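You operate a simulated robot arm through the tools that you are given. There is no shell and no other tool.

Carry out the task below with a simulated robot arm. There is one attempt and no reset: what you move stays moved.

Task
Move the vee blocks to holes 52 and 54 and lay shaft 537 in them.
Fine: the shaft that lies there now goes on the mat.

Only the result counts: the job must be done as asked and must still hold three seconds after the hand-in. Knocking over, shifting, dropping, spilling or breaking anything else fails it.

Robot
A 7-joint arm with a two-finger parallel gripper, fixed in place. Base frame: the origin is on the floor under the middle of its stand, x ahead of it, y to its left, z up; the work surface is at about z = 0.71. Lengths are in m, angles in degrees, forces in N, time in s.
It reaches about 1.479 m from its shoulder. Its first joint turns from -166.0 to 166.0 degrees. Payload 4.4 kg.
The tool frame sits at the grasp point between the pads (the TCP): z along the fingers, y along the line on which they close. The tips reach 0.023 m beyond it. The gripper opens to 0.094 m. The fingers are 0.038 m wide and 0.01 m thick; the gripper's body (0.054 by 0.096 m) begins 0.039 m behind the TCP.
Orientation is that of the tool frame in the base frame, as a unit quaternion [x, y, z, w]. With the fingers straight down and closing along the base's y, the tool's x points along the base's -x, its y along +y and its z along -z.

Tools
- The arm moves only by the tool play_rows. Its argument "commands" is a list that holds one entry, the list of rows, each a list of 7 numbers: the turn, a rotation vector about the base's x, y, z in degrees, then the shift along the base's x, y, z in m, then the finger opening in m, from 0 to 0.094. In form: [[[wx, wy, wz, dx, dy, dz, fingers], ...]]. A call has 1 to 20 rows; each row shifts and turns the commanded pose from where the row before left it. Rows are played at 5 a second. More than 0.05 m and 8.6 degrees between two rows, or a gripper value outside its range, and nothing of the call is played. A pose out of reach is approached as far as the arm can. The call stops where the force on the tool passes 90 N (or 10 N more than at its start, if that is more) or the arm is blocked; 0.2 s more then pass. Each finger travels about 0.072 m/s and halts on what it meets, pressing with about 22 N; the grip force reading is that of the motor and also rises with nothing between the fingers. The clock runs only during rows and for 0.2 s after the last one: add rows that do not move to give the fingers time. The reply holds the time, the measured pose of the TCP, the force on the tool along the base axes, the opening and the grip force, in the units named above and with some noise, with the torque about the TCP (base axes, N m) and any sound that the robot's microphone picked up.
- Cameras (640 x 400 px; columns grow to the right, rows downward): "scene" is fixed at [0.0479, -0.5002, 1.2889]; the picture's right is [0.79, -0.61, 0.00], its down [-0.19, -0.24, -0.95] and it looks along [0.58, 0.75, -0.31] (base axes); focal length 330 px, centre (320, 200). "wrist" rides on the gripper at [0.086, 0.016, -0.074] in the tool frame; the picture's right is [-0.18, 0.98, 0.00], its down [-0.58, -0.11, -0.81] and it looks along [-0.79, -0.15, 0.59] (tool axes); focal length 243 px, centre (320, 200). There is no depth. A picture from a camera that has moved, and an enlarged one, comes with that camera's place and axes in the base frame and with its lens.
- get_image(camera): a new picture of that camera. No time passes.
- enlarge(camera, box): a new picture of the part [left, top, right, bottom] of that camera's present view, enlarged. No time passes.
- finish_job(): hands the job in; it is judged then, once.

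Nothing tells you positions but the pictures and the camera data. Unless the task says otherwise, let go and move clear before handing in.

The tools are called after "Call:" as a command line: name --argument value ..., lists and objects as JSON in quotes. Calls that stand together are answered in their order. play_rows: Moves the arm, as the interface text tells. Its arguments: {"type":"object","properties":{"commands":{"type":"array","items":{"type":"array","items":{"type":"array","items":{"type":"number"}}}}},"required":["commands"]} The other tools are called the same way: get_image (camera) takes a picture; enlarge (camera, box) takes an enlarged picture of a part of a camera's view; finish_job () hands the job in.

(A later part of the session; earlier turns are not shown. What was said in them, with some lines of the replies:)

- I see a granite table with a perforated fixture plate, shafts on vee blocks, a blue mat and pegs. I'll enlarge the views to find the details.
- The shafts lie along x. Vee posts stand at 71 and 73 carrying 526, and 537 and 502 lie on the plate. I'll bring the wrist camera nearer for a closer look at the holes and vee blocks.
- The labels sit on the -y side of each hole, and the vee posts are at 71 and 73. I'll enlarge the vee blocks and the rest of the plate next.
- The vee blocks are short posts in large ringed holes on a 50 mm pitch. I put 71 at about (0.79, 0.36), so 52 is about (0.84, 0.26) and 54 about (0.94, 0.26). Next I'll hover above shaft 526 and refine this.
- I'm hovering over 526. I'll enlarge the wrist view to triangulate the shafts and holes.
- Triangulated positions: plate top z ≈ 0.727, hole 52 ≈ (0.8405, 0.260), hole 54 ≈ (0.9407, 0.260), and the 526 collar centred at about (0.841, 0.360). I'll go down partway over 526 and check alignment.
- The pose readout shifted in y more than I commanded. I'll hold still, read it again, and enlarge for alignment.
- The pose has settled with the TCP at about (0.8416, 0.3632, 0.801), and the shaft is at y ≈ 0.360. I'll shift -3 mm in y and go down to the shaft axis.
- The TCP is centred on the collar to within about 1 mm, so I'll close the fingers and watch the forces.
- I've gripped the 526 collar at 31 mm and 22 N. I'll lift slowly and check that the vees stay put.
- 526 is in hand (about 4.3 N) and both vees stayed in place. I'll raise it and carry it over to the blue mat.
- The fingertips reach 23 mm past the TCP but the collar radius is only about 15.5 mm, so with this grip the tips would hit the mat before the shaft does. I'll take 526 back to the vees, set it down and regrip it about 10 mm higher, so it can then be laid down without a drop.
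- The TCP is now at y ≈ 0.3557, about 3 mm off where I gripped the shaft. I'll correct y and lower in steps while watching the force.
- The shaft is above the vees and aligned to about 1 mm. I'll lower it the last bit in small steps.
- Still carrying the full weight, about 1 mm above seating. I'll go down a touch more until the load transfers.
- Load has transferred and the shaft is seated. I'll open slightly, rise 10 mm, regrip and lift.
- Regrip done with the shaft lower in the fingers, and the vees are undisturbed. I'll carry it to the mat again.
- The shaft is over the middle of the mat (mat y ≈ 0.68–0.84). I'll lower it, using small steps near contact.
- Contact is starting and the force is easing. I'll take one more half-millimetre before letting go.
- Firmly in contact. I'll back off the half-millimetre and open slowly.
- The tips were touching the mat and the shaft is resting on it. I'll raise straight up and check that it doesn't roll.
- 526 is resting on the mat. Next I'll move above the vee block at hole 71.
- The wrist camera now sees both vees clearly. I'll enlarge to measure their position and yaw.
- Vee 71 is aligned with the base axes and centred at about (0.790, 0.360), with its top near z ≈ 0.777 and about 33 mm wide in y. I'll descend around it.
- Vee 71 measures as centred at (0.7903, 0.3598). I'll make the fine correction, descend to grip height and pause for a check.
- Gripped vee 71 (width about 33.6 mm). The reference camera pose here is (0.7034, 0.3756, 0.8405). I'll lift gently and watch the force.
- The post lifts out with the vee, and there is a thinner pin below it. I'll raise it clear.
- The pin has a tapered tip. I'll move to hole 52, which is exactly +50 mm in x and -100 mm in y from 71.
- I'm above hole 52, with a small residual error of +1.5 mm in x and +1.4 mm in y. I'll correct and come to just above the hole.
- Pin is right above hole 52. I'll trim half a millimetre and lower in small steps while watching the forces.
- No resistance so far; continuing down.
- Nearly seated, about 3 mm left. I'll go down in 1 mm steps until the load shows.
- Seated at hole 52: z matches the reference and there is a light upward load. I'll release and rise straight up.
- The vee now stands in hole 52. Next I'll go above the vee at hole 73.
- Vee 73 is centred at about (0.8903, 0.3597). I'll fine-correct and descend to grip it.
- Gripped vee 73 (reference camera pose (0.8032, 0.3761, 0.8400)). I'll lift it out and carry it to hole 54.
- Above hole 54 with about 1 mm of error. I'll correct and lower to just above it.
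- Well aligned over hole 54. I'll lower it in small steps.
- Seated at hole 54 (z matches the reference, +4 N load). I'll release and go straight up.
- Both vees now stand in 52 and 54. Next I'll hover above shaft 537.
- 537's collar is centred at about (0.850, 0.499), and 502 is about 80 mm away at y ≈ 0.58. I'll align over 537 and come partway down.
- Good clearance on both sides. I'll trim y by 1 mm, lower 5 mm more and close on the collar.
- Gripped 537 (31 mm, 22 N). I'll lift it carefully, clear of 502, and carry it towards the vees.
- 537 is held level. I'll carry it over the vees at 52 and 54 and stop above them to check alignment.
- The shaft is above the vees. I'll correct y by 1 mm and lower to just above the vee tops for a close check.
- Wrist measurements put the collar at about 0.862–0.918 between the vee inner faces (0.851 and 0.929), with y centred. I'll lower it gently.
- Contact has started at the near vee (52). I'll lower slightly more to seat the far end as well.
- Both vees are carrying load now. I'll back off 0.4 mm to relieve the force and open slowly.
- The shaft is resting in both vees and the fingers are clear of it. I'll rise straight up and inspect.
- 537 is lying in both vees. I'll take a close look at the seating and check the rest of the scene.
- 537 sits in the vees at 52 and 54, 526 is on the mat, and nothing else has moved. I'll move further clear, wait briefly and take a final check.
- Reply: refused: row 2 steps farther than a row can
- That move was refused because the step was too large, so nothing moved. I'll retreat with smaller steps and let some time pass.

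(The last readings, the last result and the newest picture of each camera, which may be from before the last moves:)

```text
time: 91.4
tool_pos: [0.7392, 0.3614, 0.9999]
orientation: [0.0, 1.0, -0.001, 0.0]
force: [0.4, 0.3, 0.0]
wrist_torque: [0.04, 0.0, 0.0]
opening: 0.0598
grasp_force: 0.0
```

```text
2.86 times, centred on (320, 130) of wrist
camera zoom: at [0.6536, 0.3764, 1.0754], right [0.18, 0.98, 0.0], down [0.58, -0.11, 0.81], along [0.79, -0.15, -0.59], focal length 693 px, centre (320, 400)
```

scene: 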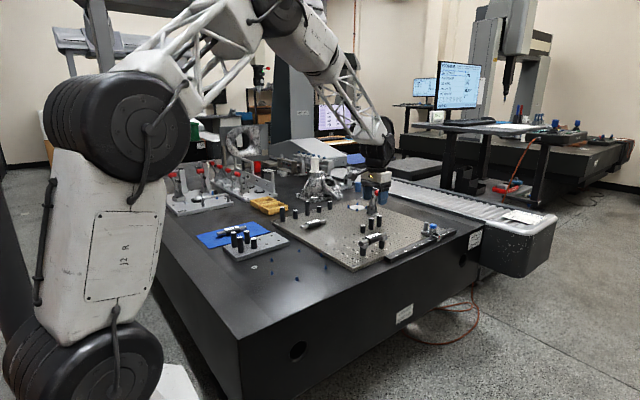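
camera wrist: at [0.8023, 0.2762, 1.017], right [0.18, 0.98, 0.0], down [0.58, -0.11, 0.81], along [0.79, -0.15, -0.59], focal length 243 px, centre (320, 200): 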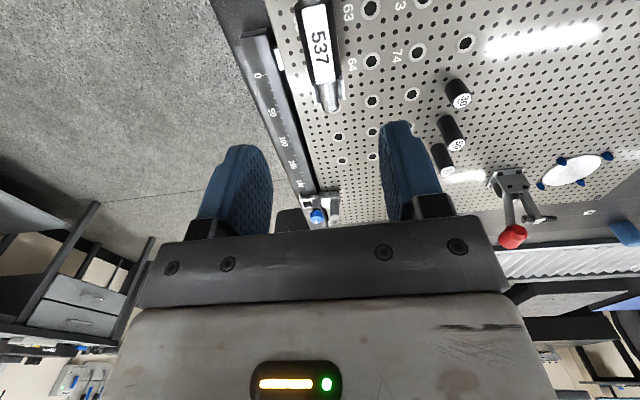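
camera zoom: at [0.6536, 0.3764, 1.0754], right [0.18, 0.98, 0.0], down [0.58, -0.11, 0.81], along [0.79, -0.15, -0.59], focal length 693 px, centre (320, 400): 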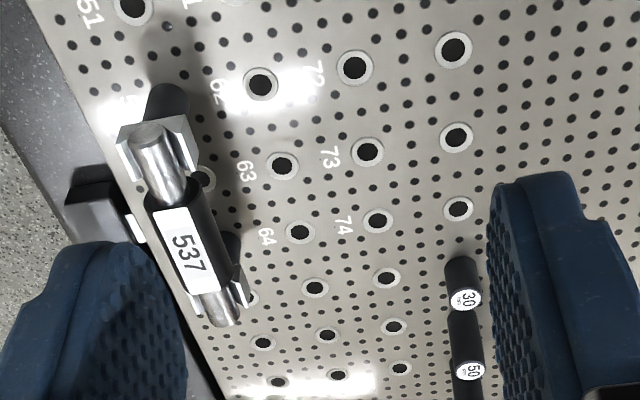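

Both pictures show 537 lying stably in the vees at holes 52 and 54. 526 is on the mat, everything else is undisturbed and the gripper is clear, so I'm handing in.

Call:
finish_job

```text
The job is handed in.
```

I moved the two vee blocks to holes 52 and 54 and laid shaft 537 in them. Shaft 526, which was there before, is now on the blue mat. I've handed the job in; no result came back with it.

- **Vee blocks:** both pins went fully into their holes, and both blocks stayed upright when I let go.
- **Shaft 537:** its ends rest in both vees. It may sit up to about 3 mm toward hole 54. The collar doesn't appear to touch either block.
- **Shaft 526:** it lies near the middle of the mat and did not roll. I first took it to the mat gripped too low, so I set it back in the vees and gripped it again before laying it down. The fingertips pressed lightly on the mat as I released it.
- **Everything else:** nothing else looked moved in the last pictures, and the gripper was well clear before I handed in.
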